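You operate a simulated robot arm through the tools that you are given. There is no shell and no other tool.

You run a simulated robot arm. Do the job below in one go: nothing can be reset, and whatever is moved stays where it is left.

JOB
Run the cabinet up to the heat on the job card.
Fine: vent and door lever closed; wait till the display shows that heat.
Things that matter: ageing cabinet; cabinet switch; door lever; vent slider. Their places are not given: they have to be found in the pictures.

The check looks at the end state, three seconds after you hand in, the way a careful person would. Anything else that was tipped, shoved, dropped, spilled or broken makes it a failure.

ROBOT AND FRAMES
A 7-joint arm with a three-finger gripper, fixed in place. Base frame: the origin is at the foot of the arm, x ahead of it, y to its left, z up; the work surface is at about z = 0.78. Lengths are in m, angles in degrees, forces in N, time in s.
Its first joint turns from -166.0 to 166.0 degrees. Payload 2.69 kg.
The tool frame sits at the grasp point between the pads (the TCP): z along the fingers, y along the line on which they close. The tips reach 0.03 m beyond it. The gripper opens to 0.128 m. The gripper's body begins 0.117 m behind the TCP.
Orientation is that of the tool frame in the base frame, as a unit quaternion [x, y, z, w]. With the fingers straight down and closing along the base's y, the tool's x points along the base's -x, its y along +y and its z along -z.

CONTROLS
- The arm moves only by the tool play_rows. Its argument "increments" is a list of rows, each a list of 3 entries, a list of its own where there are three numbers: the shift along the base's x, y, z in m, then the turn, a rotation vector about the base's x, y, z in degrees, then the finger opening in m, from 0 to 0.128. In form: [[[dx, dy, dz], [ax, ay, az], hand], ...]. A call has 1 to 20 rows; each row shifts and turns the commanded pose from where the row before left it. Rows are played at 5 a second. More than 0.05 m and 8.6 degrees between two rows, or a gripper value outside its range, and nothing of the call is played. A pose out of reach is approached as far as the arm can. The call stops where the force on the tool passes 60 N (or 10 N more than at its start, if that is more) or the arm is blocked; 0.2 s more then pass. Each finger halts on what it meets, pressing with about 32 N; the grip force reading is that of the motor and also rises with nothing between the fingers. The clock runs only during rows and for 0.2 s after the last one: add rows that do not move to give the fingers time. The reply holds the time, the measured pose of the TCP, the force on the tool along the base axes, the opening and the grip force, in the units named above and with some noise, with the torque about the TCP (base axes, N m) and any sound that the robot's microphone picked up.
- Cameras (640 x 400 px; columns grow to the right, rows downward): "scene" is fixed at [0.0468, 0.5004, 1.3863]; the picture's right is [-0.29, -0.96, 0.00], its down [-0.30, 0.09, -0.95] and it looks along [0.91, -0.27, -0.32] (base axes); focal length 300 px, centre (320, 200). "wrist" rides on the gripper at [0.058, 0.054, -0.131] in the tool frame; the picture's right is [-0.68, 0.74, 0.00], its down [-0.62, -0.57, -0.55] and it looks along [-0.40, -0.37, 0.84] (tool axes); focal length 234 px, centre (320, 200).
- grab_frame(camera): a new picture of that camera. It takes no simulated time.
- lift_body(by): slides the trunk up (or, below 0, down) by that many m; the arm rides with it, the base frame stays. It gives what a move gives, with no picture.
- pixel_to_xyz(camera, pixels): there is no depth. For up to 12 entries [column, row, z] of the newest picture of that camera ("zoom" is the newest enlarged one), the place [x, y] in the base frame at which the ray of that pixel passes the height z, good to about 0.002 m. It takes no simulated time.
- enlarge(camera, box): a new picture of the part [left, top, right, bottom] of that camera's present view, enlarged. It takes no simulated time.
- close_job(): hands the job in; it is judged then, once.

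Leave the gripper open and the arm clear of the work at the hand-in unless told otherwise.

The tools are called as name(argument=value, ...) on one line, values as JSON. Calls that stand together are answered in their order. play_rows: Moves the arm, as the interface text tells. Its arguments: {"type":"object","properties":{"increments":{"type":"array","items":{"type":"array"}}},"required":["increments"]} The other tools are called the same way: lift_body (by) slides the trunk up or down; grab_frame (camera) takes a picture; pixel_to_xyz (camera, pixels) gives the place at which the rays of pixels pass given heights; enlarge (camera, box) takes an enlarged picture of a part of a camera's view; close_job () hands the job in.

At the start:

```text
time: 0.0
ee_pos: [0.5701, 0.1119, 1.386]
orientation: [0.0, 1.0, 0.0, 0.0]
contact_force: [0.2, 0.7, 1.4]
wrist_torque: [0.02, 0.02, 0.0]
opening: 0.128
grip_force: 0.0
trunk travel left (down, up): [-0.275, 0.075]
```

scene: 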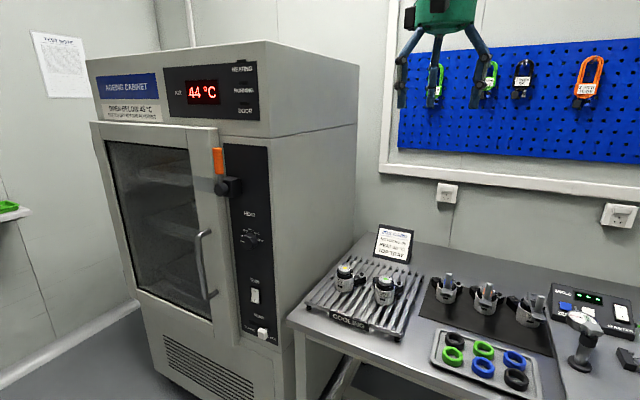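
wrist: 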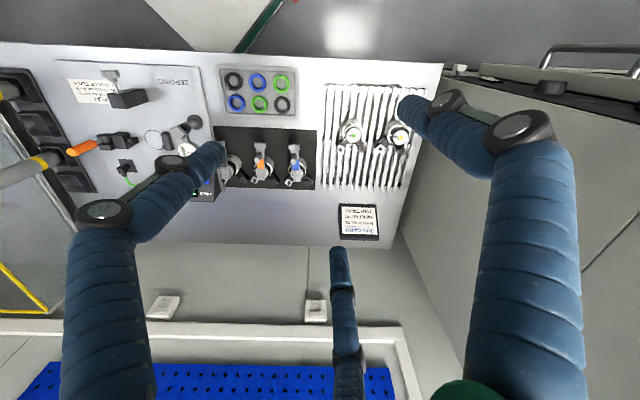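

I see the ageing cabinet on the left with a display of 44 °C, a panel with knob, switch and slider at columns 215-285. I'll enlarge the display, panel and the job card at about (393,244).

enlarge(camera="scene", box=[80, 40, 280, 165])

enlarge(camera="scene", box=[180, 130, 300, 205])

enlarge(camera="scene", box=[180, 200, 340, 355])

enlarge(camera="scene", box=[365, 218, 425, 268])

enlarge(camera="wrist", box=[330, 195, 390, 245])

enlarge(camera="scene", box=[20, 20, 110, 110])

```text
3.20 times, centred on (180, 102) of scene
```

zoom: 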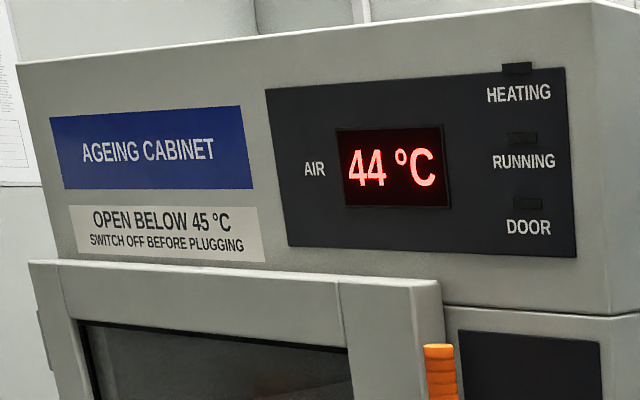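

```text
5.33 times, centred on (240, 168) of scene
```

zoom: 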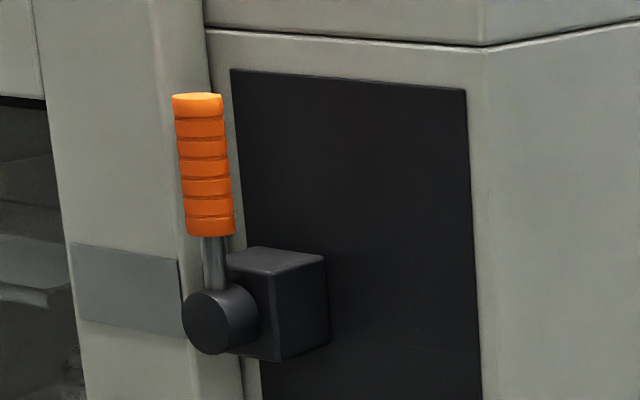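

```text
2.58 times, centred on (260, 278) of scene
```

zoom: 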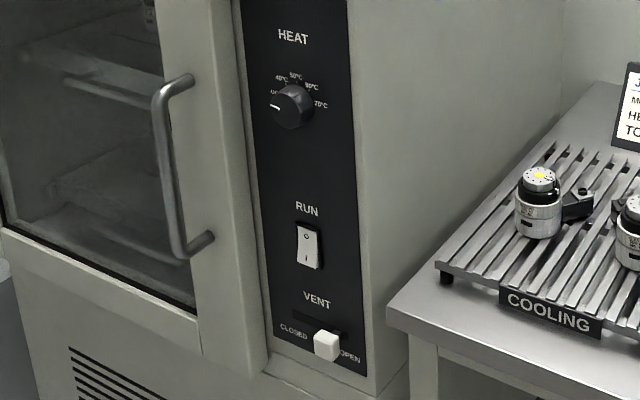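

```text
8.00 times, centred on (395, 243) of scene
```

zoom: 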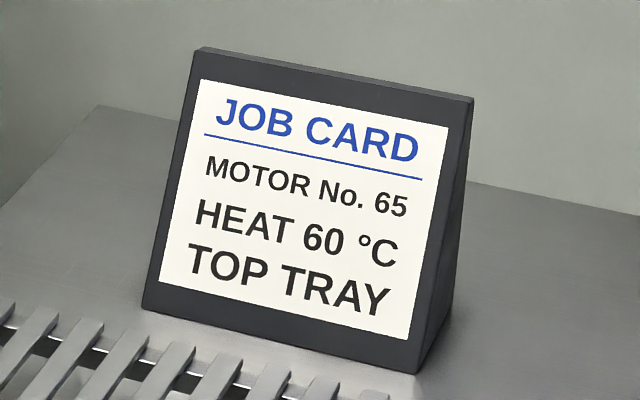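

```text
8.00 times, centred on (360, 220) of wrist
```

zoom: 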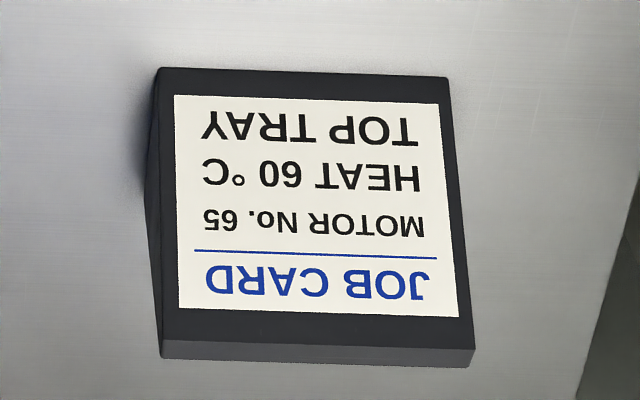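

```text
4.44 times, centred on (65, 65) of scene
```

zoom: 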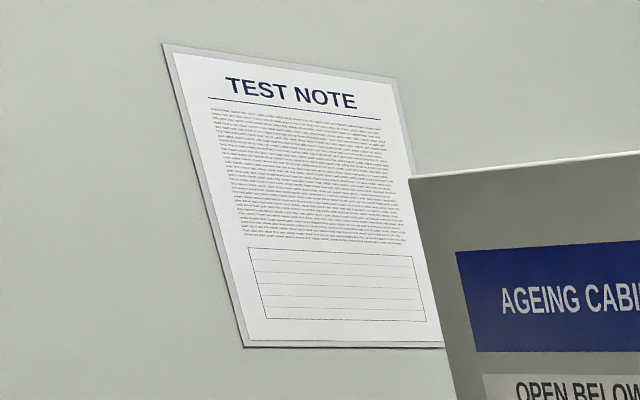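

The job card says HEAT 60 °C. Now I'll look closer at the knob (about (252,236)), switch (254,292), vent slider (262,333) and the lever.

enlarge(camera="scene", box=[232, 205, 276, 255])

enlarge(camera="scene", box=[235, 270, 285, 350])

enlarge(camera="scene", box=[190, 130, 260, 210])

enlarge(camera="wrist", box=[420, 30, 640, 180])

enlarge(camera="scene", box=[80, 100, 300, 400])

```text
8.00 times, centred on (254, 230) of scene
```

zoom: 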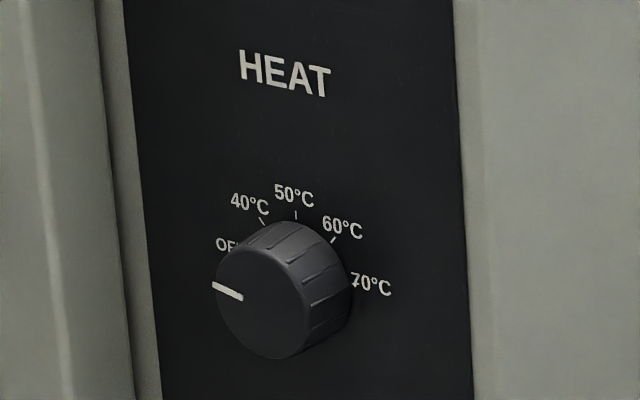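

```text
5.00 times, centred on (260, 310) of scene
```

zoom: 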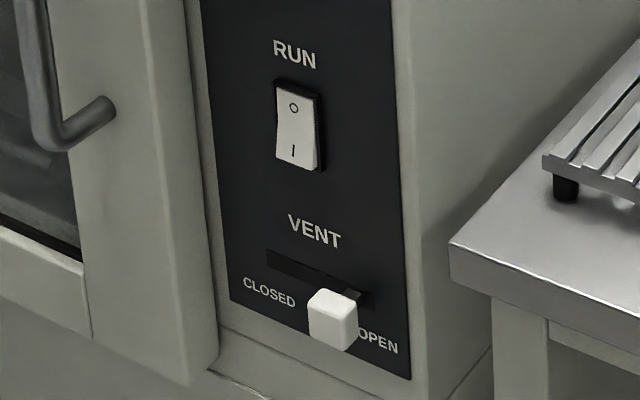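

```text
5.00 times, centred on (225, 170) of scene
```

zoom: 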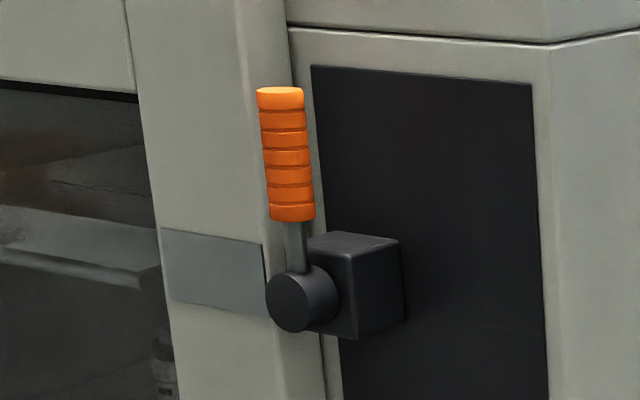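

```text
2.67 times, centred on (530, 105) of wrist
```

zoom: 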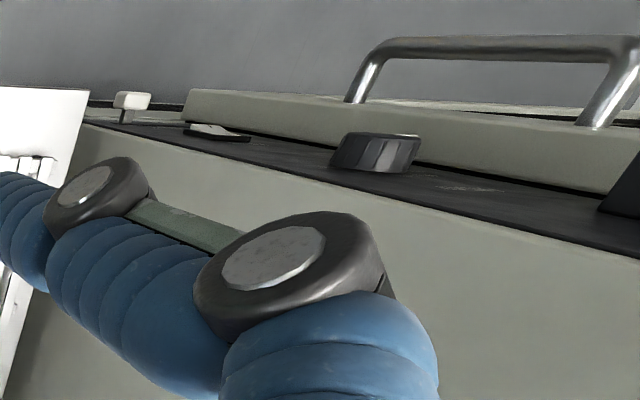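

```text
1.33 times, centred on (190, 250) of scene
```

zoom: 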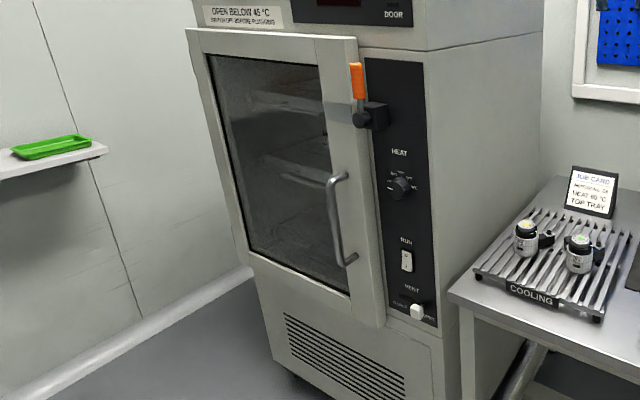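

Job card: HEAT 60 °C. Knob now points to OFF, the switch seems to be at O, the vent is at OPEN, the lever stands up (it must turn left over the door plate). Before moving I'll check the table edges in the scene picture to get the orientation of the furniture.

pixel_to_xyz(camera="scene", pixels=[[289, 319, 0.78], [340, 339, 0.78], [400, 364, 0.78], [362, 239, 0.78], [250, 241, 0.985], [255, 295, 0.794], [262.6, 333.6, 0.67], [221, 190, 1.155]])

enlarge(camera="scene", box=[270, 230, 440, 400])

```text
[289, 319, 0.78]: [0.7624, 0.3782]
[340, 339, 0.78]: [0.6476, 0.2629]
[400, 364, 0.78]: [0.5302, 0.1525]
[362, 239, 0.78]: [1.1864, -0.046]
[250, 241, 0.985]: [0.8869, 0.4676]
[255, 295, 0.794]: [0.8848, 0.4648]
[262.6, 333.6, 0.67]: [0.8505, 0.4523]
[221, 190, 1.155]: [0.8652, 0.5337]
```

```text
2.35 times, centred on (355, 315) of scene
```

zoom: 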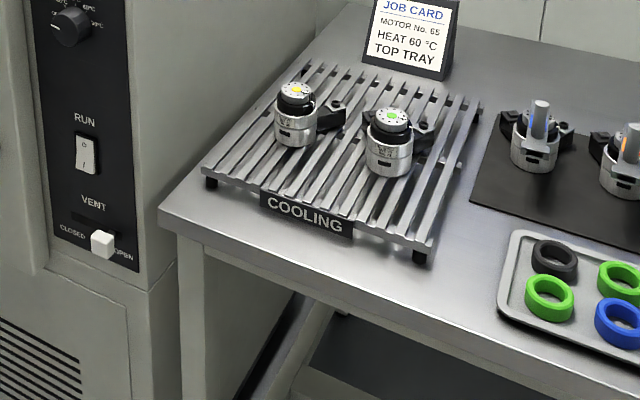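

The table and cabinet stand turned by 45° to the base: the cabinet's front runs along (0.707, 0.707) and its panel lies at about (y−x)·0.707 ≈ −0.30. I'll swing the gripper back off the table toward the front of the cabinet, turning it −45° about z on the way.

play_rows(increments=[[[-0.0096, 0.0334, -0.0186], [0, 0, -4.5], 0.128], [[-0.0096, 0.0334, -0.0186], [0, 0, -4.5], 0.128], [[-0.0096, 0.0334, -0.0186], [0, 0, -4.5], 0.128], [[-0.0096, 0.0334, -0.0186], [0, 0, -4.5], 0.128], [[-0.0096, 0.0334, -0.0186], [0, 0, -4.5], 0.128], [[-0.0096, 0.0334, -0.0186], [0, 0, -4.5], 0.128], [[-0.0096, 0.0334, -0.0186], [0, 0, -4.5], 0.128], [[-0.0096, 0.0334, -0.0186], [0, 0, -4.5], 0.128], [[-0.0096, 0.0334, -0.0186], [0, 0, -4.5], 0.128], [[-0.0096, 0.0334, -0.0186], [0, 0, -4.5], 0.128], [[0, 0, 0], [0, 0, 0], 0.128]])

```text
time: 2.4
ee_pos: [0.4741, 0.4453, 1.2003]
orientation: [0.383, 0.924, 0.0, 0.0]
contact_force: [0.1, 0.8, 0.2]
wrist_torque: [-0.04, -0.01, -0.03]
opening: 0.1279
grip_force: 0.1
trunk travel left (down, up): [-0.275, 0.075]
```

The turn worked. Now tilt the tool by 90° about −e so that it points into the cabinet front.

play_rows(increments=[[[0, 0, 0], [-5.785, -5.785, 0], 0.128], [[0, 0, 0], [-5.785, -5.785, 0], 0.128], [[0, 0, 0], [-5.785, -5.785, 0], 0.128], [[0, 0, 0], [-5.785, -5.785, 0], 0.128], [[0, 0, 0], [-5.785, -5.785, 0], 0.128], [[0, 0, 0], [-5.785, -5.785, 0], 0.128], [[0, 0, 0], [-5.785, -5.785, 0], 0.128], [[0, 0, 0], [-5.785, -5.785, 0], 0.128], [[0, 0, 0], [-5.785, -5.785, 0], 0.128], [[0, 0, 0], [-5.785, -5.785, 0], 0.128], [[0, 0, 0], [-5.79, -5.79, 0], 0.128], [[0, 0, 0], [0, 0, 0], 0.128]])

grab_frame(camera="wrist")

grab_frame(camera="scene")

```text
time: 5.0
ee_pos: [0.4755, 0.4473, 1.1996]
orientation: [0.27, 0.652, -0.272, 0.654]
contact_force: [-0.2, -0.1, -0.4]
wrist_torque: [-0.03, -0.06, -0.04]
opening: 0.1282
grip_force: 0.2
trunk travel left (down, up): [-0.275, 0.075]
```

```text
taken
```

wrist: 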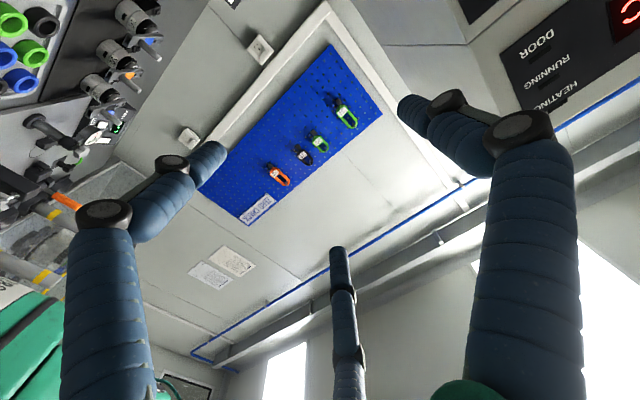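

```text
taken
```

scene: 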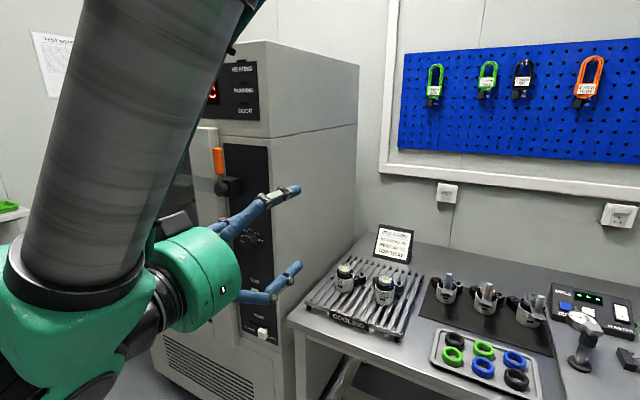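

The camera is now below-left of the gripper and looks upward. I'll roll the tool counter-clockwise (as seen facing the panel) about its own axis so the camera comes above, first by 90°.

play_rows(increments=[[[0, 0, 0], [-5.785, 5.785, 0], 0.128], [[0, 0, 0], [-5.785, 5.785, 0], 0.128], [[0, 0, 0], [-5.785, 5.785, 0], 0.128], [[0, 0, 0], [-5.785, 5.785, 0], 0.128], [[0, 0, 0], [-5.785, 5.785, 0], 0.128], [[0, 0, 0], [-5.785, 5.785, 0], 0.128], [[0, 0, 0], [-5.785, 5.785, 0], 0.128], [[0, 0, 0], [-5.785, 5.785, 0], 0.128], [[0, 0, 0], [-5.785, 5.785, 0], 0.128], [[0, 0, 0], [-5.785, 5.785, 0], 0.128], [[0, 0, 0], [-5.785, 5.785, 0], 0.128], [[0, 0, 0], [0, 0, 0], 0.128]])

grab_frame(camera="wrist")

grab_frame(camera="scene")

```text
time: 7.6
ee_pos: [0.4747, 0.4465, 1.2007]
orientation: [0.272, -0.652, 0.654, -0.27]
contact_force: [0.3, -0.6, 0.4]
wrist_torque: [0.01, 0.0, -0.02]
opening: 0.128
grip_force: 0.0
trunk travel left (down, up): [-0.275, 0.075]
```

```text
taken
```

wrist: 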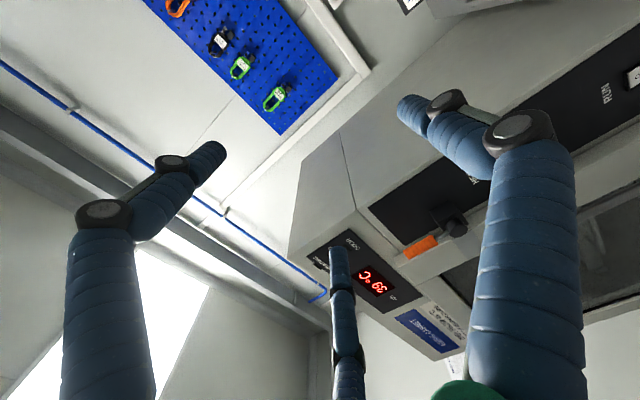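

```text
taken
```

scene: 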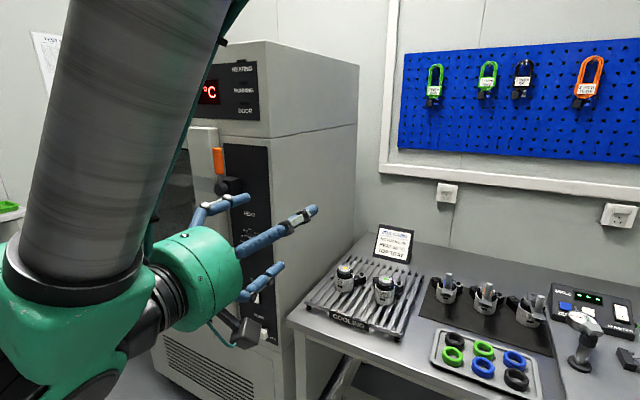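

The display now reads about 39 °C (upside down in the wrist view). The hand shows three finger shapes; I'll roll another 90° counter-clockwise while closing the hand to see how the fingers meet.

play_rows(increments=[[[0, 0, 0], [-5.785, 5.785, 0], 0.1], [[0, 0, 0], [-5.785, 5.785, 0], 0.08], [[0, 0, 0], [-5.785, 5.785, 0], 0.06], [[0, 0, 0], [-5.785, 5.785, 0], 0.04], [[0, 0, 0], [-5.785, 5.785, 0], 0.03], [[0, 0, 0], [-5.785, 5.785, 0], 0.03], [[0, 0, 0], [-5.785, 5.785, 0], 0.03], [[0, 0, 0], [-5.785, 5.785, 0], 0.03], [[0, 0, 0], [-5.785, 5.785, 0], 0.03], [[0, 0, 0], [-5.785, 5.785, 0], 0.03], [[0, 0, 0], [-5.785, 5.785, 0], 0.03], [[0, 0, 0], [0, 0, 0], 0.03]])

grab_frame(camera="wrist")

grab_frame(camera="scene")

```text
time: 10.2
ee_pos: [0.4738, 0.4455, 1.2001]
orientation: [0.654, -0.27, 0.653, 0.271]
contact_force: [0.6, 0.3, 0.2]
wrist_torque: [-0.04, 0.01, 0.0]
opening: 0.0302
grip_force: 0.1
trunk travel left (down, up): [-0.275, 0.075]
```

```text
taken
```

wrist: 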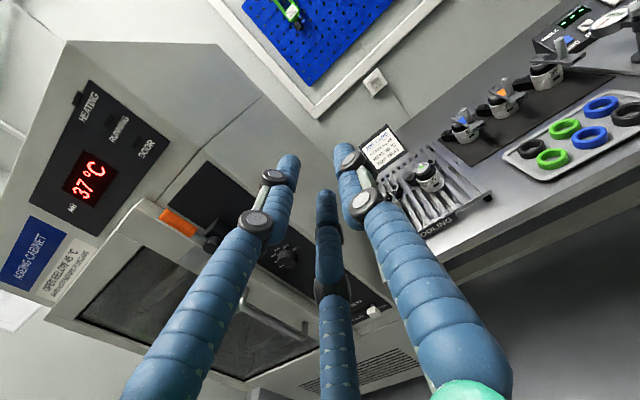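

```text
taken
```

scene: 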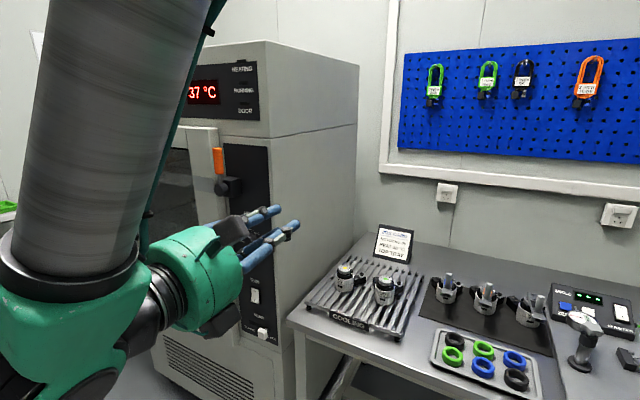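

This view is good: display 37 °C (falling), lever at (178,222), knob at (288,255). I'll enlarge these parts in the wrist view.

enlarge(camera="wrist", box=[130, 150, 290, 250])

enlarge(camera="wrist", box=[225, 225, 405, 345])

enlarge(camera="wrist", box=[20, 70, 180, 170])

```text
4.00 times, centred on (210, 200) of wrist
```

zoom: 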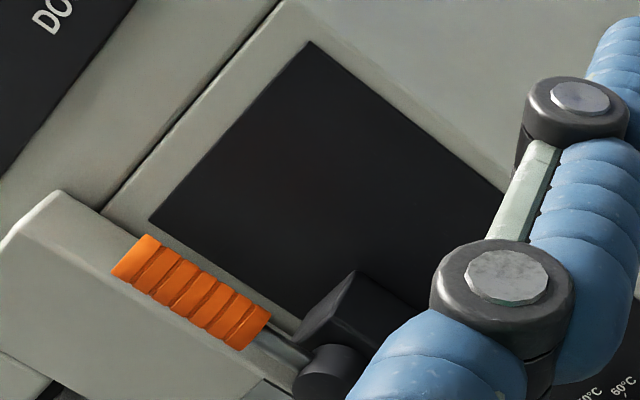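

```text
3.33 times, centred on (315, 285) of wrist
```

zoom: 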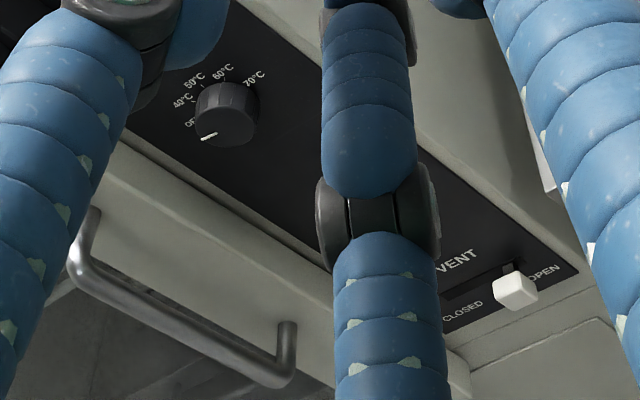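

```text
4.00 times, centred on (100, 120) of wrist
```

zoom: 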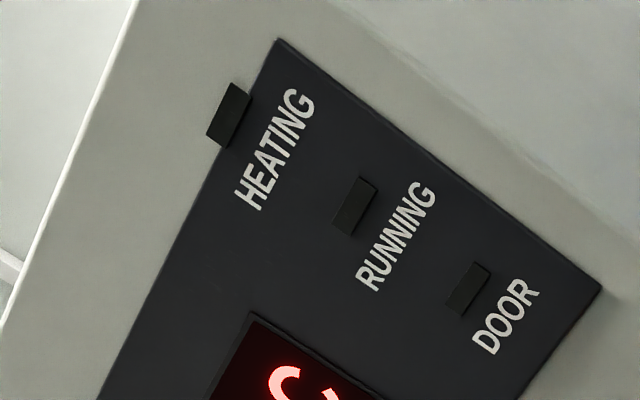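

Knob pointer is at OFF, lamps HEATING/RUNNING/DOOR are dark. I'll move toward the knob, stopping about 0.15 m before the panel, to see if the arm reaches there and to get a closer look.

play_rows(increments=[[[0.0309, 0.0125, -0.0215], [0, 0, 0], 0.05], [[0.0309, 0.0125, -0.0215], [0, 0, 0], 0.08], [[0.0309, 0.0125, -0.0215], [0, 0, 0], 0.08], [[0.0309, 0.0125, -0.0215], [0, 0, 0], 0.08], [[0.0309, 0.0125, -0.0215], [0, 0, 0], 0.08], [[0.0309, 0.0125, -0.0215], [0, 0, 0], 0.08], [[0.0309, 0.0125, -0.0215], [0, 0, 0], 0.08], [[0.0309, 0.0125, -0.0215], [0, 0, 0], 0.08], [[0.0309, 0.0125, -0.0215], [0, 0, 0], 0.08], [[0.0309, 0.0125, -0.0215], [0, 0, 0], 0.08], [[0, 0, 0], [0, 0, 0], 0.08]])

grab_frame(camera="wrist")

grab_frame(camera="scene")

```text
time: 12.6
ee_pos: [0.7833, 0.5726, 0.9816]
orientation: [0.654, -0.27, 0.653, 0.271]
contact_force: [0.7, 0.4, -0.8]
wrist_torque: [-0.04, -0.04, -0.01]
opening: 0.0799
grip_force: 0.0
trunk travel left (down, up): [-0.275, 0.075]
```

```text
taken
```

wrist: 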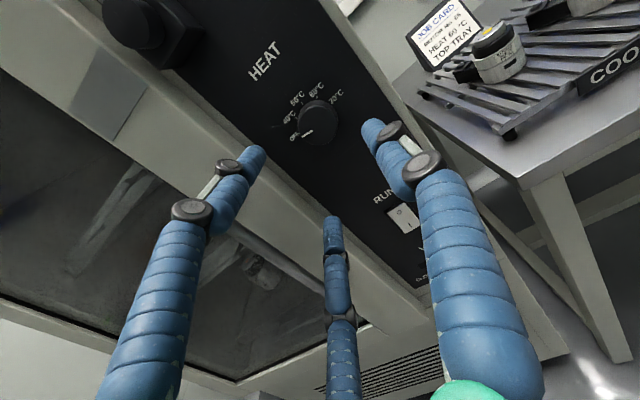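

```text
taken
```

scene: 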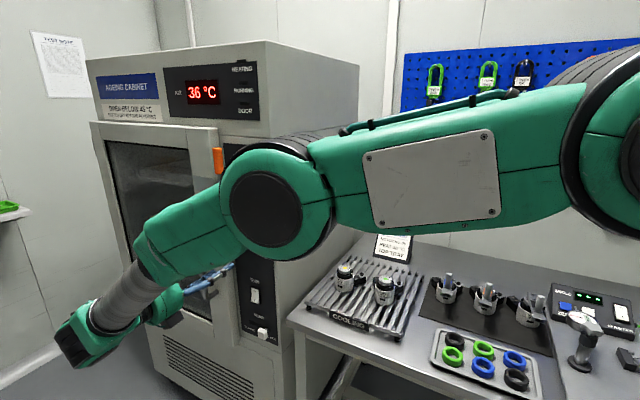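

The arm reaches this place (a≈0.959, 0.15 m in front of the panel); the knob appears at about (318,122). I'll enlarge it.

enlarge(camera="wrist", box=[240, 70, 400, 170])

enlarge(camera="wrist", box=[80, 0, 240, 100])

enlarge(camera="wrist", box=[340, 170, 500, 290])

```text
4.00 times, centred on (320, 120) of wrist
```

zoom: 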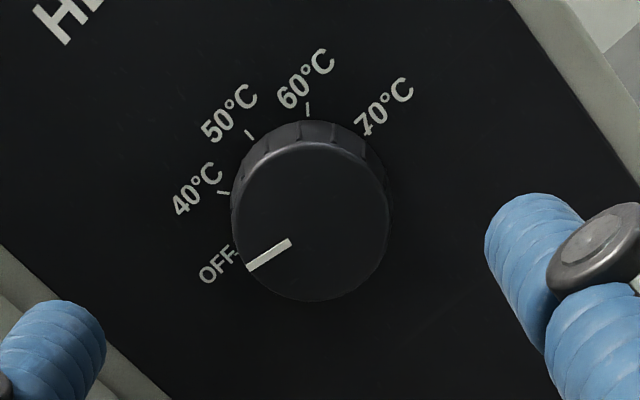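

```text
4.00 times, centred on (160, 50) of wrist
```

zoom: 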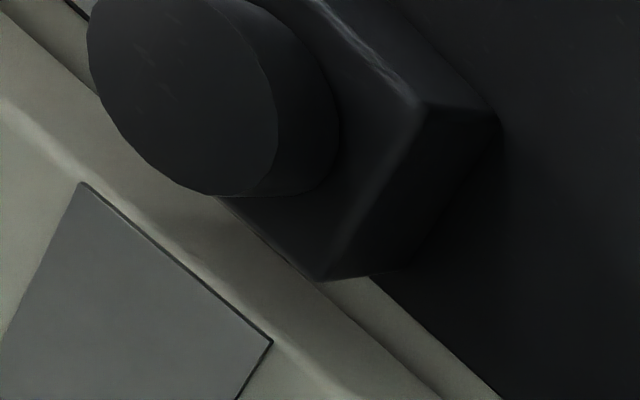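

```text
3.33 times, centred on (420, 230) of wrist
```

zoom: 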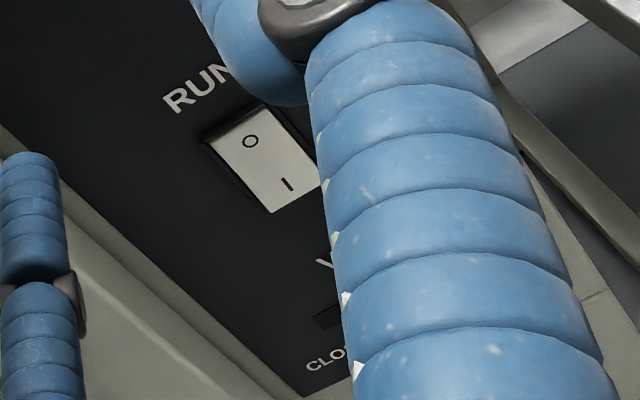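

The knob's face centre comes out at a≈0.955, out≈−0.279, z≈0.988, radius ≈0.021; pointer at −80° (OFF), 60 °C mark at +40° clockwise, so it needs a 120° clockwise turn. I'll line up and advance so the fingertips straddle the knob, just short of the panel.

play_rows(increments=[[[-0.0027, -0.0027, 0.006], [0, 0, 0], 0.075], [[0.02, -0.02, 0], [0, 0, 0], 0.075], [[0.02, -0.02, 0], [0, 0, 0], 0.075], [[0.02, -0.02, 0], [0, 0, 0], 0.075], [[0, 0, 0], [0, 0, 0], 0.075]])

grab_frame(camera="wrist")

enlarge(camera="wrist", box=[200, 60, 440, 210])

```text
time: 13.8
ee_pos: [0.8418, 0.5088, 0.9905]
orientation: [0.654, -0.27, 0.652, 0.272]
contact_force: [-0.5, -0.7, -0.6]
wrist_torque: [0.01, 0.02, 0.0]
opening: 0.0751
grip_force: 0.1
trunk travel left (down, up): [-0.275, 0.075]
```

```text
taken
```

wrist: 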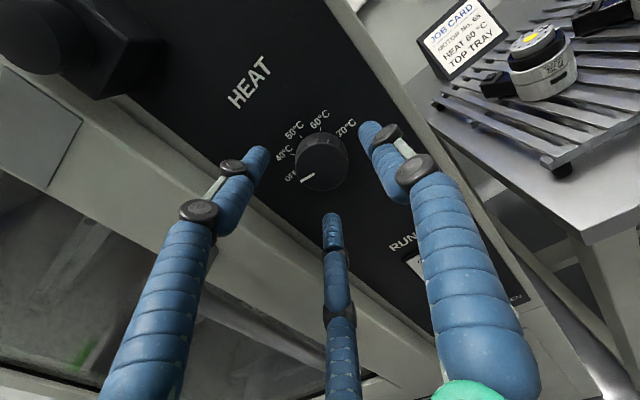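

```text
2.67 times, centred on (320, 135) of wrist
```

zoom: 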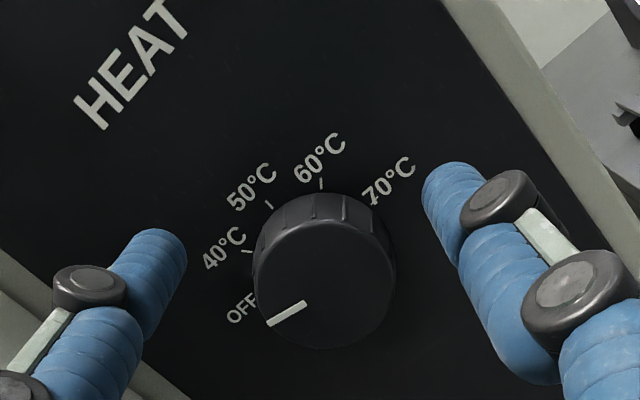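

Lined up with the knob (face centre projects to a≈0.955, z≈0.990, TCP a=0.955, z=0.990). Advance 25 mm and close on the knob.

play_rows(increments=[[[0.009, -0.009, 0], [0, 0, 0], 0.075], [[0.009, -0.009, 0], [0, 0, 0], 0.075], [[0, 0, 0], [0, 0, 0], 0.06], [[0, 0, 0], [0, 0, 0], 0.045], [[0, 0, 0], [0, 0, 0], 0.03], [[0, 0, 0], [0, 0, 0], 0.02], [[0, 0, 0], [0, 0, 0], 0.02]])

grab_frame(camera="wrist")

enlarge(camera="wrist", box=[220, 100, 420, 225])

```text
time: 15.4
ee_pos: [0.862, 0.4926, 0.9852]
orientation: [0.656, -0.267, 0.651, 0.272]
contact_force: [17.7, 25.9, -35.4]
wrist_torque: [0.83, 0.48, 1.1]
opening: 0.0445
grip_force: 44.7
trunk travel left (down, up): [-0.275, 0.075]
```

```text
taken
```

wrist: 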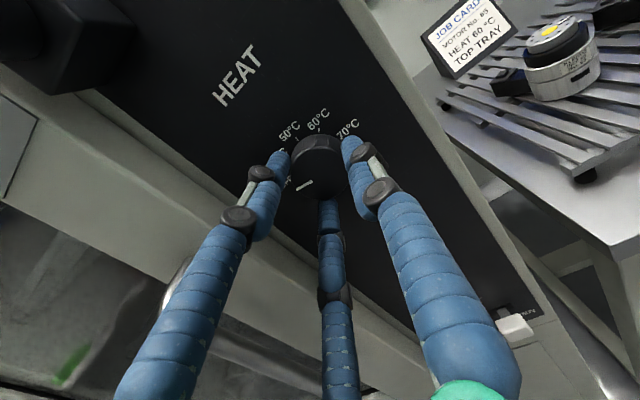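

```text
3.20 times, centred on (320, 162) of wrist
```

zoom: 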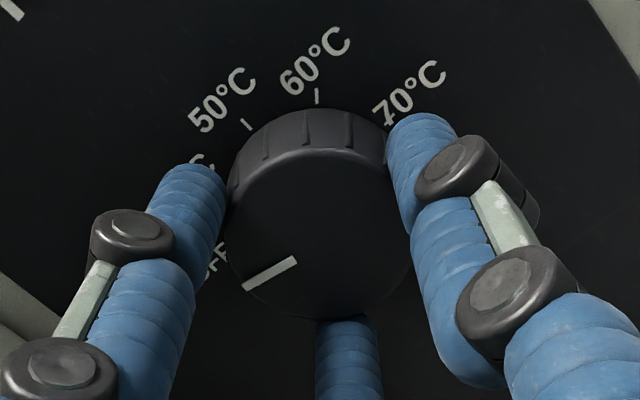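

The fingers hold the knob (opening 0.0445 m), but the tool is pushed down by ~35 N: I'm sitting a few mm too high. I'll shift the command about 5 mm down and 3 mm left to relieve it.

play_rows(increments=[[[0.002, 0.002, -0.005], [0, 0, 0], 0.02], [[0, 0, 0], [0, 0, 0], 0.02], [[0, 0, 0], [0, 0, 0], 0.02]])

```text
time: 16.2
ee_pos: [0.8621, 0.4931, 0.9842]
orientation: [0.654, -0.269, 0.652, 0.272]
contact_force: [-11.9, 7.6, -14.6]
wrist_torque: [0.27, 0.3, -0.64]
opening: 0.0442
grip_force: 45.2
trunk travel left (down, up): [-0.275, 0.075]
```

Force dropped to ~20 N. One more small correction (2 mm down, 2 mm back), then start turning clockwise by 24° to see the knob follow.

play_rows(increments=[[[-0.0014, 0.0014, -0.0025], [0, 0, 0], 0.02], [[0, 0, 0], [5.657, -5.657, 0], 0.02], [[0, 0, 0], [5.657, -5.657, 0], 0.02], [[0, 0, 0], [5.657, -5.657, 0], 0.02], [[0, 0, 0], [0, 0, 0], 0.02]])

enlarge(camera="wrist", box=[220, 100, 420, 225])

```text
time: 17.4
ee_pos: [0.8612, 0.4927, 0.9854]
orientation: [0.583, -0.401, 0.695, 0.129]
contact_force: [15.0, -8.5, 7.7]
wrist_torque: [-0.31, -0.29, 0.08]
opening: 0.0445
grip_force: 45.4
trunk travel left (down, up): [-0.275, 0.075]
```

```text
3.20 times, centred on (320, 162) of wrist
```

zoom: 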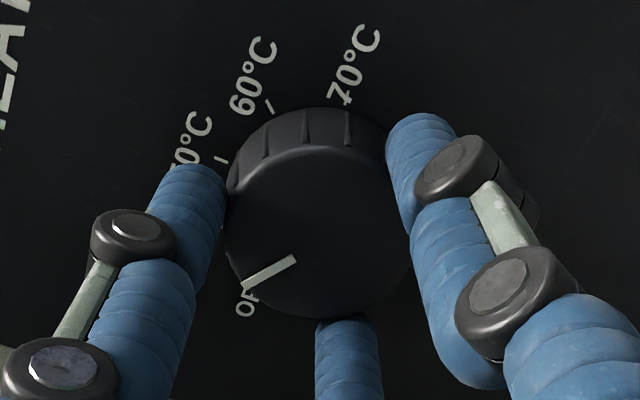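

The knob follows the hand. Continue turning clockwise by 88° more.

play_rows(increments=[[[0, 0, 0], [5.657, -5.657, 0], 0.02], [[0, 0, 0], [5.657, -5.657, 0], 0.02], [[0, 0, 0], [5.657, -5.657, 0], 0.02], [[0, 0, 0], [5.657, -5.657, 0], 0.02], [[0, 0, 0], [5.657, -5.657, 0], 0.02], [[0, 0, 0], [5.657, -5.657, 0], 0.02], [[0, 0, 0], [5.657, -5.657, 0], 0.02], [[0, 0, 0], [5.657, -5.657, 0], 0.02], [[0, 0, 0], [5.657, -5.657, 0], 0.02], [[0, 0, 0], [5.657, -5.657, 0], 0.02], [[0, 0, 0], [5.657, -5.657, 0], 0.02], [[0, 0, 0], [0, 0, 0], 0.02]])

grab_frame(camera="wrist")

enlarge(camera="wrist", box=[220, 100, 420, 225])

grab_frame(camera="scene")

```text
time: 20.0
ee_pos: [0.8605, 0.4936, 0.9852]
orientation: [-0.142, 0.693, -0.589, 0.391]
contact_force: [38.0, -7.6, 29.1]
wrist_torque: [-0.44, -0.45, 0.53]
opening: 0.0444
grip_force: 45.4
trunk travel left (down, up): [-0.275, 0.075]
```

```text
taken
```

wrist: 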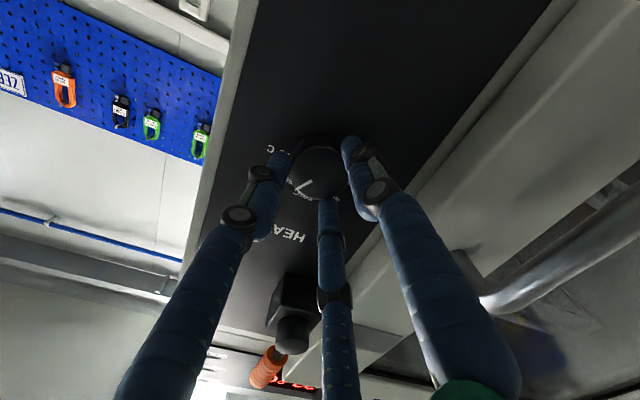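

```text
3.20 times, centred on (320, 162) of wrist
```

zoom: 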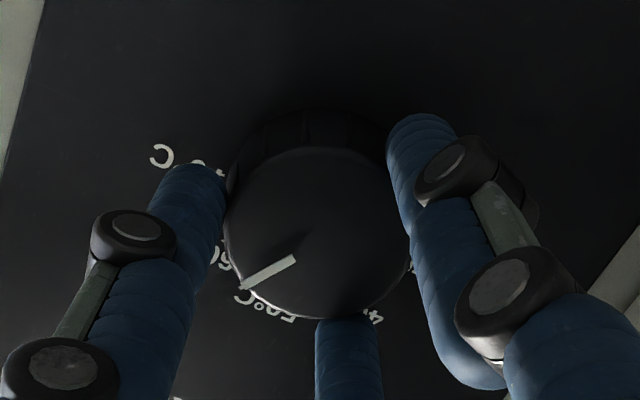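

```text
taken
```

scene: 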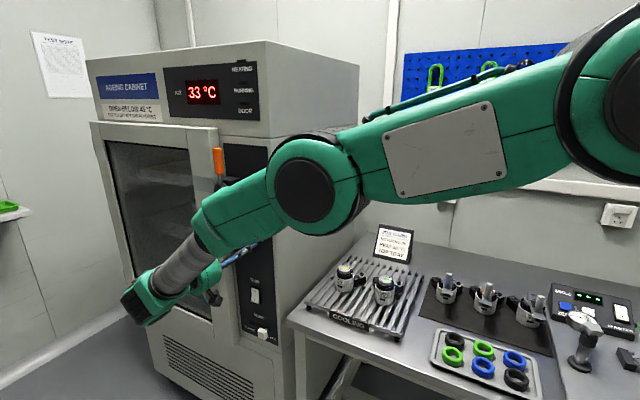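

I've turned 112°. Forces have grown a bit (38, −8, 29 N), so I'll relieve them by a small shift and then turn the last 8°.

play_rows(increments=[[[0.003, -0.0006, 0.003], [0, 0, 0], 0.02], [[0, 0, 0], [5.657, -5.657, 0], 0.02], [[0, 0, 0], [0, 0, 0], 0.02]])

enlarge(camera="wrist", box=[220, 100, 420, 225])

```text
time: 20.8
ee_pos: [0.8616, 0.4942, 0.9847]
orientation: [-0.093, 0.701, -0.562, 0.43]
contact_force: [-2.3, 8.6, 11.3]
wrist_torque: [-0.08, -0.09, 0.33]
opening: 0.0442
grip_force: 44.4
trunk travel left (down, up): [-0.275, 0.075]
```

```text
3.20 times, centred on (320, 162) of wrist
```

zoom: 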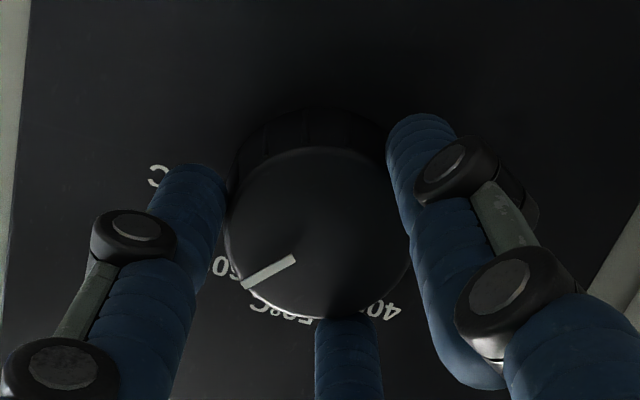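

Rolled 120° in total. Open the fingers, back straight off and look at the knob.

play_rows(increments=[[[0, 0, 0], [0, 0, 0], 0.05], [[0, 0, 0], [0, 0, 0], 0.075], [[0, 0, 0], [0, 0, 0], 0.075], [[-0.02, 0.02, 0], [0, 0, 0], 0.075], [[-0.03, 0.03, 0], [0, 0, 0], 0.075], [[-0.03, 0.03, 0], [0, 0, 0], 0.075], [[0, 0, 0], [0, 0, 0], 0.075]])

grab_frame(camera="wrist")

enlarge(camera="wrist", box=[240, 60, 400, 160])

enlarge(camera="scene", box=[80, 40, 280, 165])

```text
time: 22.4
ee_pos: [0.785, 0.5735, 0.9873]
orientation: [-0.093, 0.701, -0.561, 0.431]
contact_force: [0.1, 0.3, 0.4]
wrist_torque: [-0.03, -0.01, 0.02]
opening: 0.0753
grip_force: 0.0
trunk travel left (down, up): [-0.275, 0.075]
```

```text
taken
```

wrist: 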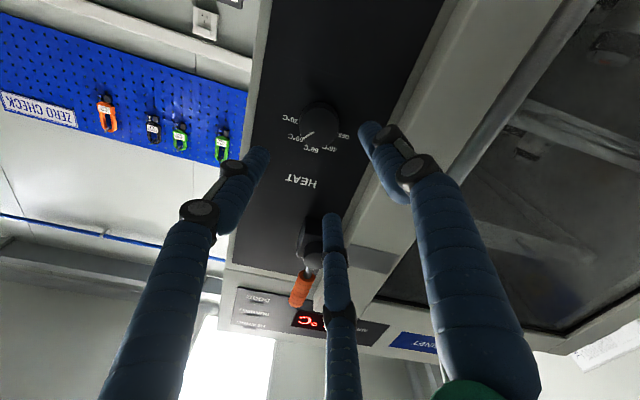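

```text
4.00 times, centred on (320, 110) of wrist
```

zoom: 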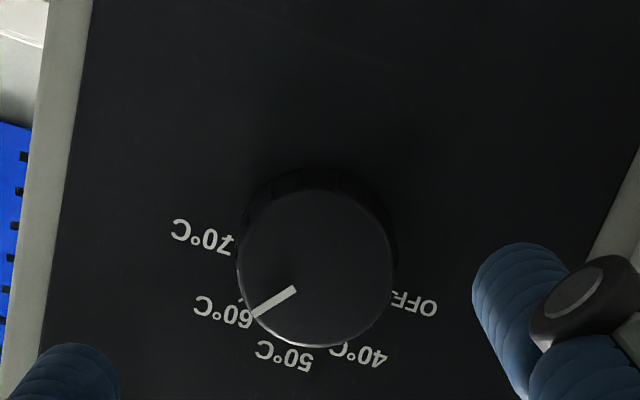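

```text
3.20 times, centred on (180, 102) of scene
```

zoom: 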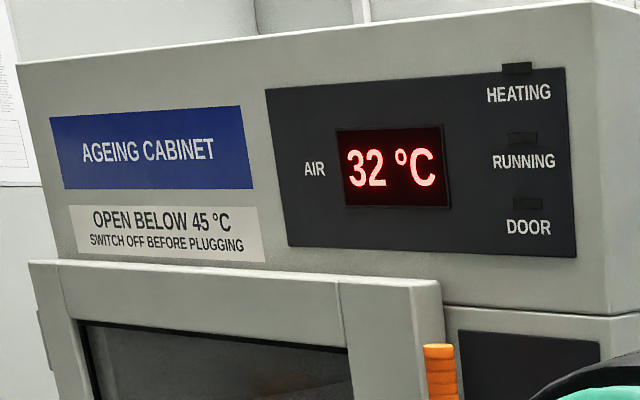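

The pointer now points exactly at 60 °C (about +40°). Display 32 °C. Next the door lever: its disc is at a≈1.002, out≈−0.238, z≈1.150 with the orange grip standing up to z≈1.263. I'll rise in front of it, roll back so the camera is on top, and close the fingers.

play_rows(increments=[[[-0.0038, 0.0009, 0.0163], [-5.657, 5.657, 0], 0.07], [[-0.0038, 0.0009, 0.0163], [-5.657, 5.657, 0], 0.06], [[-0.0038, 0.0009, 0.0163], [-5.657, 5.657, 0], 0.05], [[-0.0038, 0.0009, 0.0163], [-5.657, 5.657, 0], 0.04], [[-0.0038, 0.0009, 0.0163], [-5.657, 5.657, 0], 0.03], [[-0.0038, 0.0009, 0.0163], [-5.657, 5.657, 0], 0.02], [[-0.0038, 0.0009, 0.0163], [-5.657, 5.657, 0], 0.01], [[-0.0038, 0.0009, 0.0163], [-5.657, 5.657, 0], 0.0], [[-0.0038, 0.0009, 0.0163], [-5.657, 5.657, 0], 0.0], [[-0.0038, 0.0009, 0.0163], [-5.657, 5.657, 0], 0.0], [[-0.0038, 0.0009, 0.0163], [-5.657, 5.657, 0], 0.0], [[-0.0038, 0.0009, 0.0163], [-5.657, 5.657, 0], 0.0], [[-0.0038, 0.0009, 0.0163], [-5.657, 5.657, 0], 0.0], [[-0.0038, 0.0009, 0.0163], [-5.657, 5.657, 0], 0.0], [[-0.0038, 0.0009, 0.0163], [-5.657, 5.657, 0], 0.0], [[0, 0, 0], [0, 0, 0], 0.0]])

grab_frame(camera="wrist")

grab_frame(camera="scene")

```text
time: 25.8
ee_pos: [0.7275, 0.5874, 1.2318]
orientation: [0.654, -0.27, 0.653, 0.271]
contact_force: [0.5, -0.2, 0.3]
wrist_torque: [0.02, 0.02, 0.01]
opening: 0.0021
grip_force: 31.1
trunk travel left (down, up): [-0.275, 0.075]
```

```text
taken
```

wrist: 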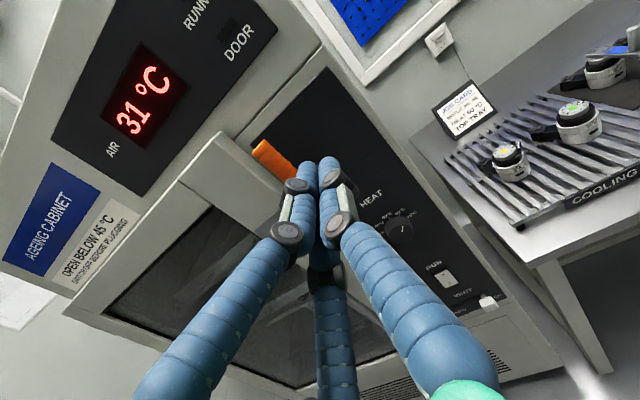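

```text
taken
```

scene: 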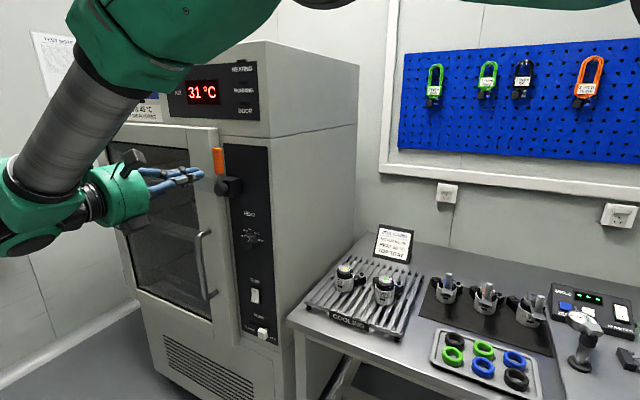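

Fingers closed; display 31 °C. Now zoom on the tips/lever in the wrist view and on the knob in the scene view.

enlarge(camera="wrist", box=[230, 120, 390, 220])

enlarge(camera="scene", box=[232, 205, 276, 255])

enlarge(camera="scene", box=[130, 125, 250, 205])

```text
4.00 times, centred on (310, 170) of wrist
```

zoom: 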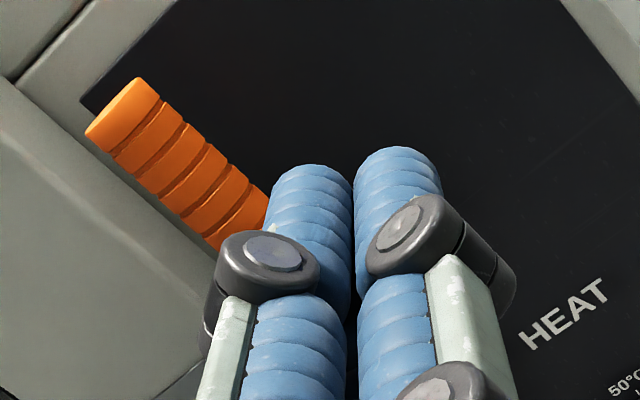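

```text
8.00 times, centred on (254, 230) of scene
```

zoom: 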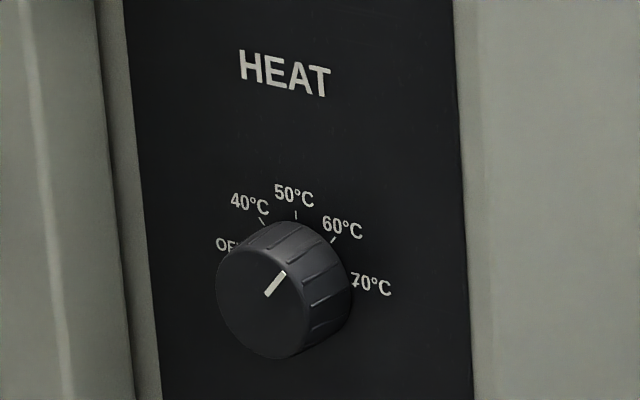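

```text
5.00 times, centred on (190, 165) of scene
```

zoom: 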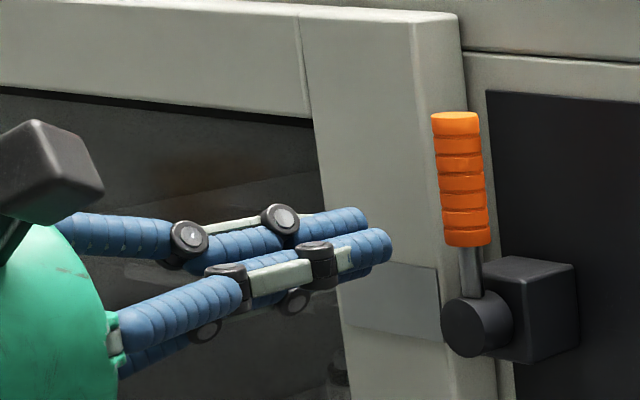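

Knob confirmed at 60 °C in the scene view. I need the door's depth near the lever, so I'll enlarge the wrist view around the door edge and grip (about (150–300, 110–260)).

enlarge(camera="wrist", box=[170, 100, 290, 220])

enlarge(camera="scene", box=[185, 120, 265, 200])

```text
3.33 times, centred on (230, 160) of wrist
```

zoom: 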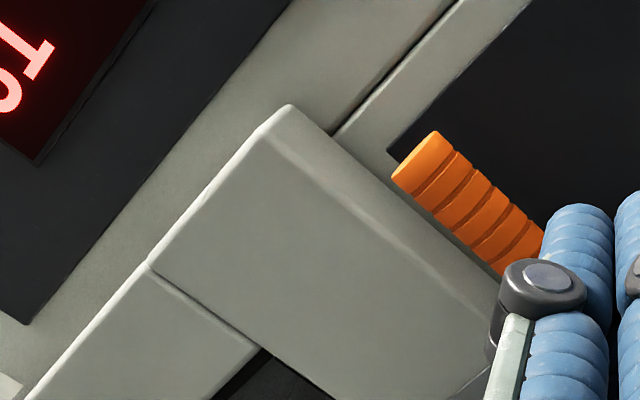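

```text
5.00 times, centred on (225, 160) of scene
```

zoom: 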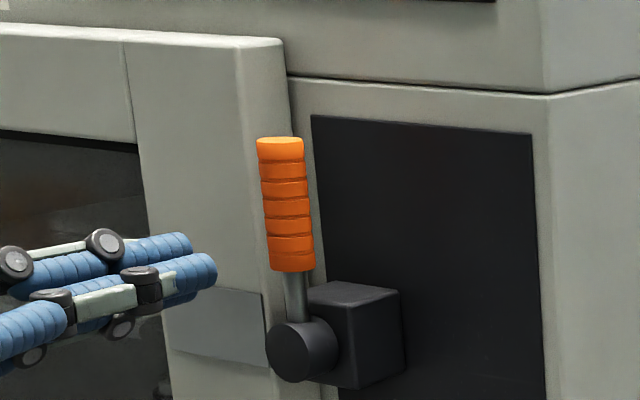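

Door front face lies at out≈−0.26, lever axis at about (a 0.998, out −0.241). The closed tips should stay at out≈−0.248. I'll move to the right side of the orange grip (a≈0.95, z≈1.23) first.

play_rows(increments=[[[0.0246, -0.0175, 0], [0, 0, 0], 0.0], [[0.0246, -0.0175, 0], [0, 0, 0], 0.0], [[0.0246, -0.0175, 0], [0, 0, 0], 0.0], [[0.0246, -0.0175, 0], [0, 0, 0], 0.0], [[0, 0, 0], [0, 0, 0], 0.0]])

grab_frame(camera="wrist")

enlarge(camera="scene", box=[185, 120, 265, 200])

```text
time: 27.0
ee_pos: [0.8247, 0.5169, 1.2329]
orientation: [0.654, -0.27, 0.652, 0.272]
contact_force: [-0.5, 0.2, 0.2]
wrist_torque: [0.01, -0.03, -0.01]
opening: 0.0021
grip_force: 31.3
trunk travel left (down, up): [-0.275, 0.075]
```

```text
taken
```

wrist: 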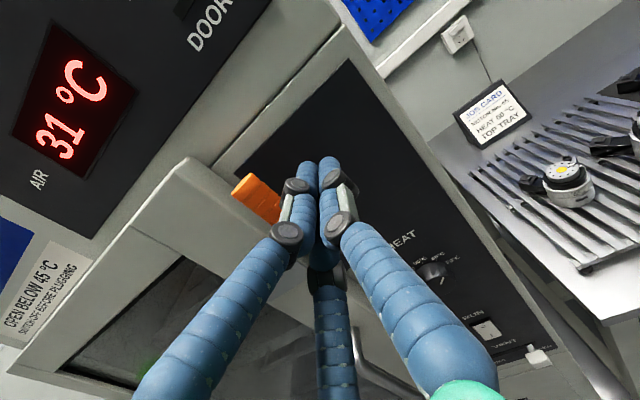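

```text
5.00 times, centred on (225, 160) of scene
```

zoom: 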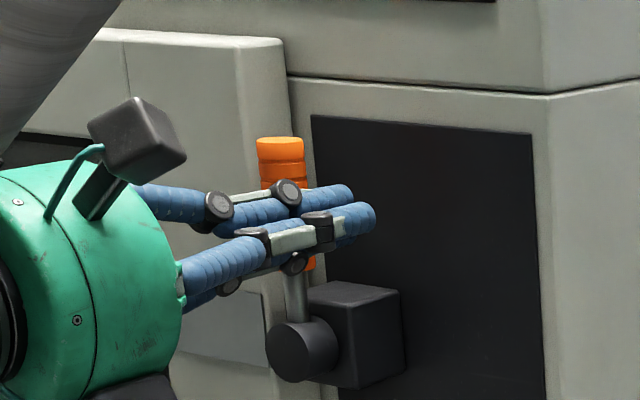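

The fingers are to the right of the grip. Now push left along the lever's arc, first half (to about 45°).

play_rows(increments=[[[0.0078, 0.0078, -0.001], [0, 0, 0], 0.0], [[0.0078, 0.0078, -0.001], [0, 0, 0], 0.0], [[0.0077, 0.0077, 0.002], [0, 0, 0], 0.0], [[0.0077, 0.0077, 0.002], [0, 0, 0], 0.0], [[0.0077, 0.0077, -0.0005], [0, 0, 0], 0.0], [[0.0077, 0.0077, -0.0012], [0, 0, 0], 0.0], [[0.0073, 0.0073, -0.003], [0, 0, 0], 0.0], [[0.0073, 0.0073, -0.0043], [0, 0, 0], 0.0], [[0, 0, 0], [0, 0, 0], 0.0]])

grab_frame(camera="wrist")

enlarge(camera="scene", box=[185, 120, 265, 200])

```text
time: 29.0
ee_pos: [0.8846, 0.5788, 1.2239]
orientation: [0.654, -0.269, 0.653, 0.271]
contact_force: [-10.8, 14.4, -0.4]
wrist_torque: [0.01, -0.19, 0.17]
opening: 0.0021
grip_force: 31.3
trunk travel left (down, up): [-0.275, 0.075]
```

```text
taken
```

wrist: 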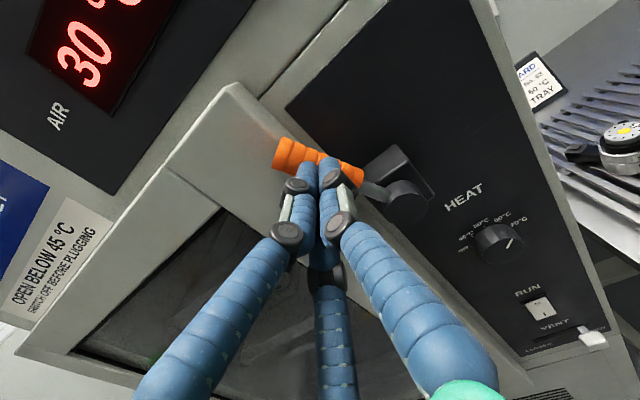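

```text
5.00 times, centred on (225, 160) of scene
```

zoom: 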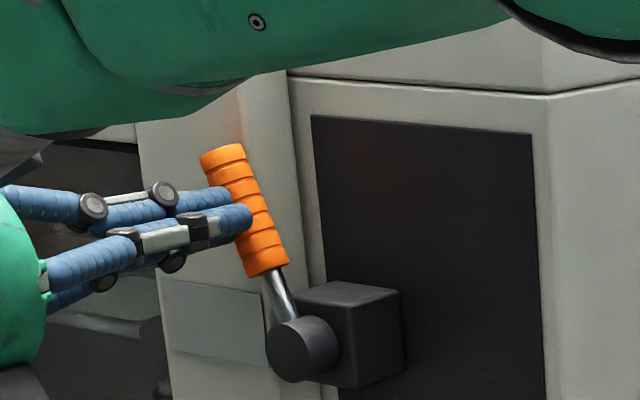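

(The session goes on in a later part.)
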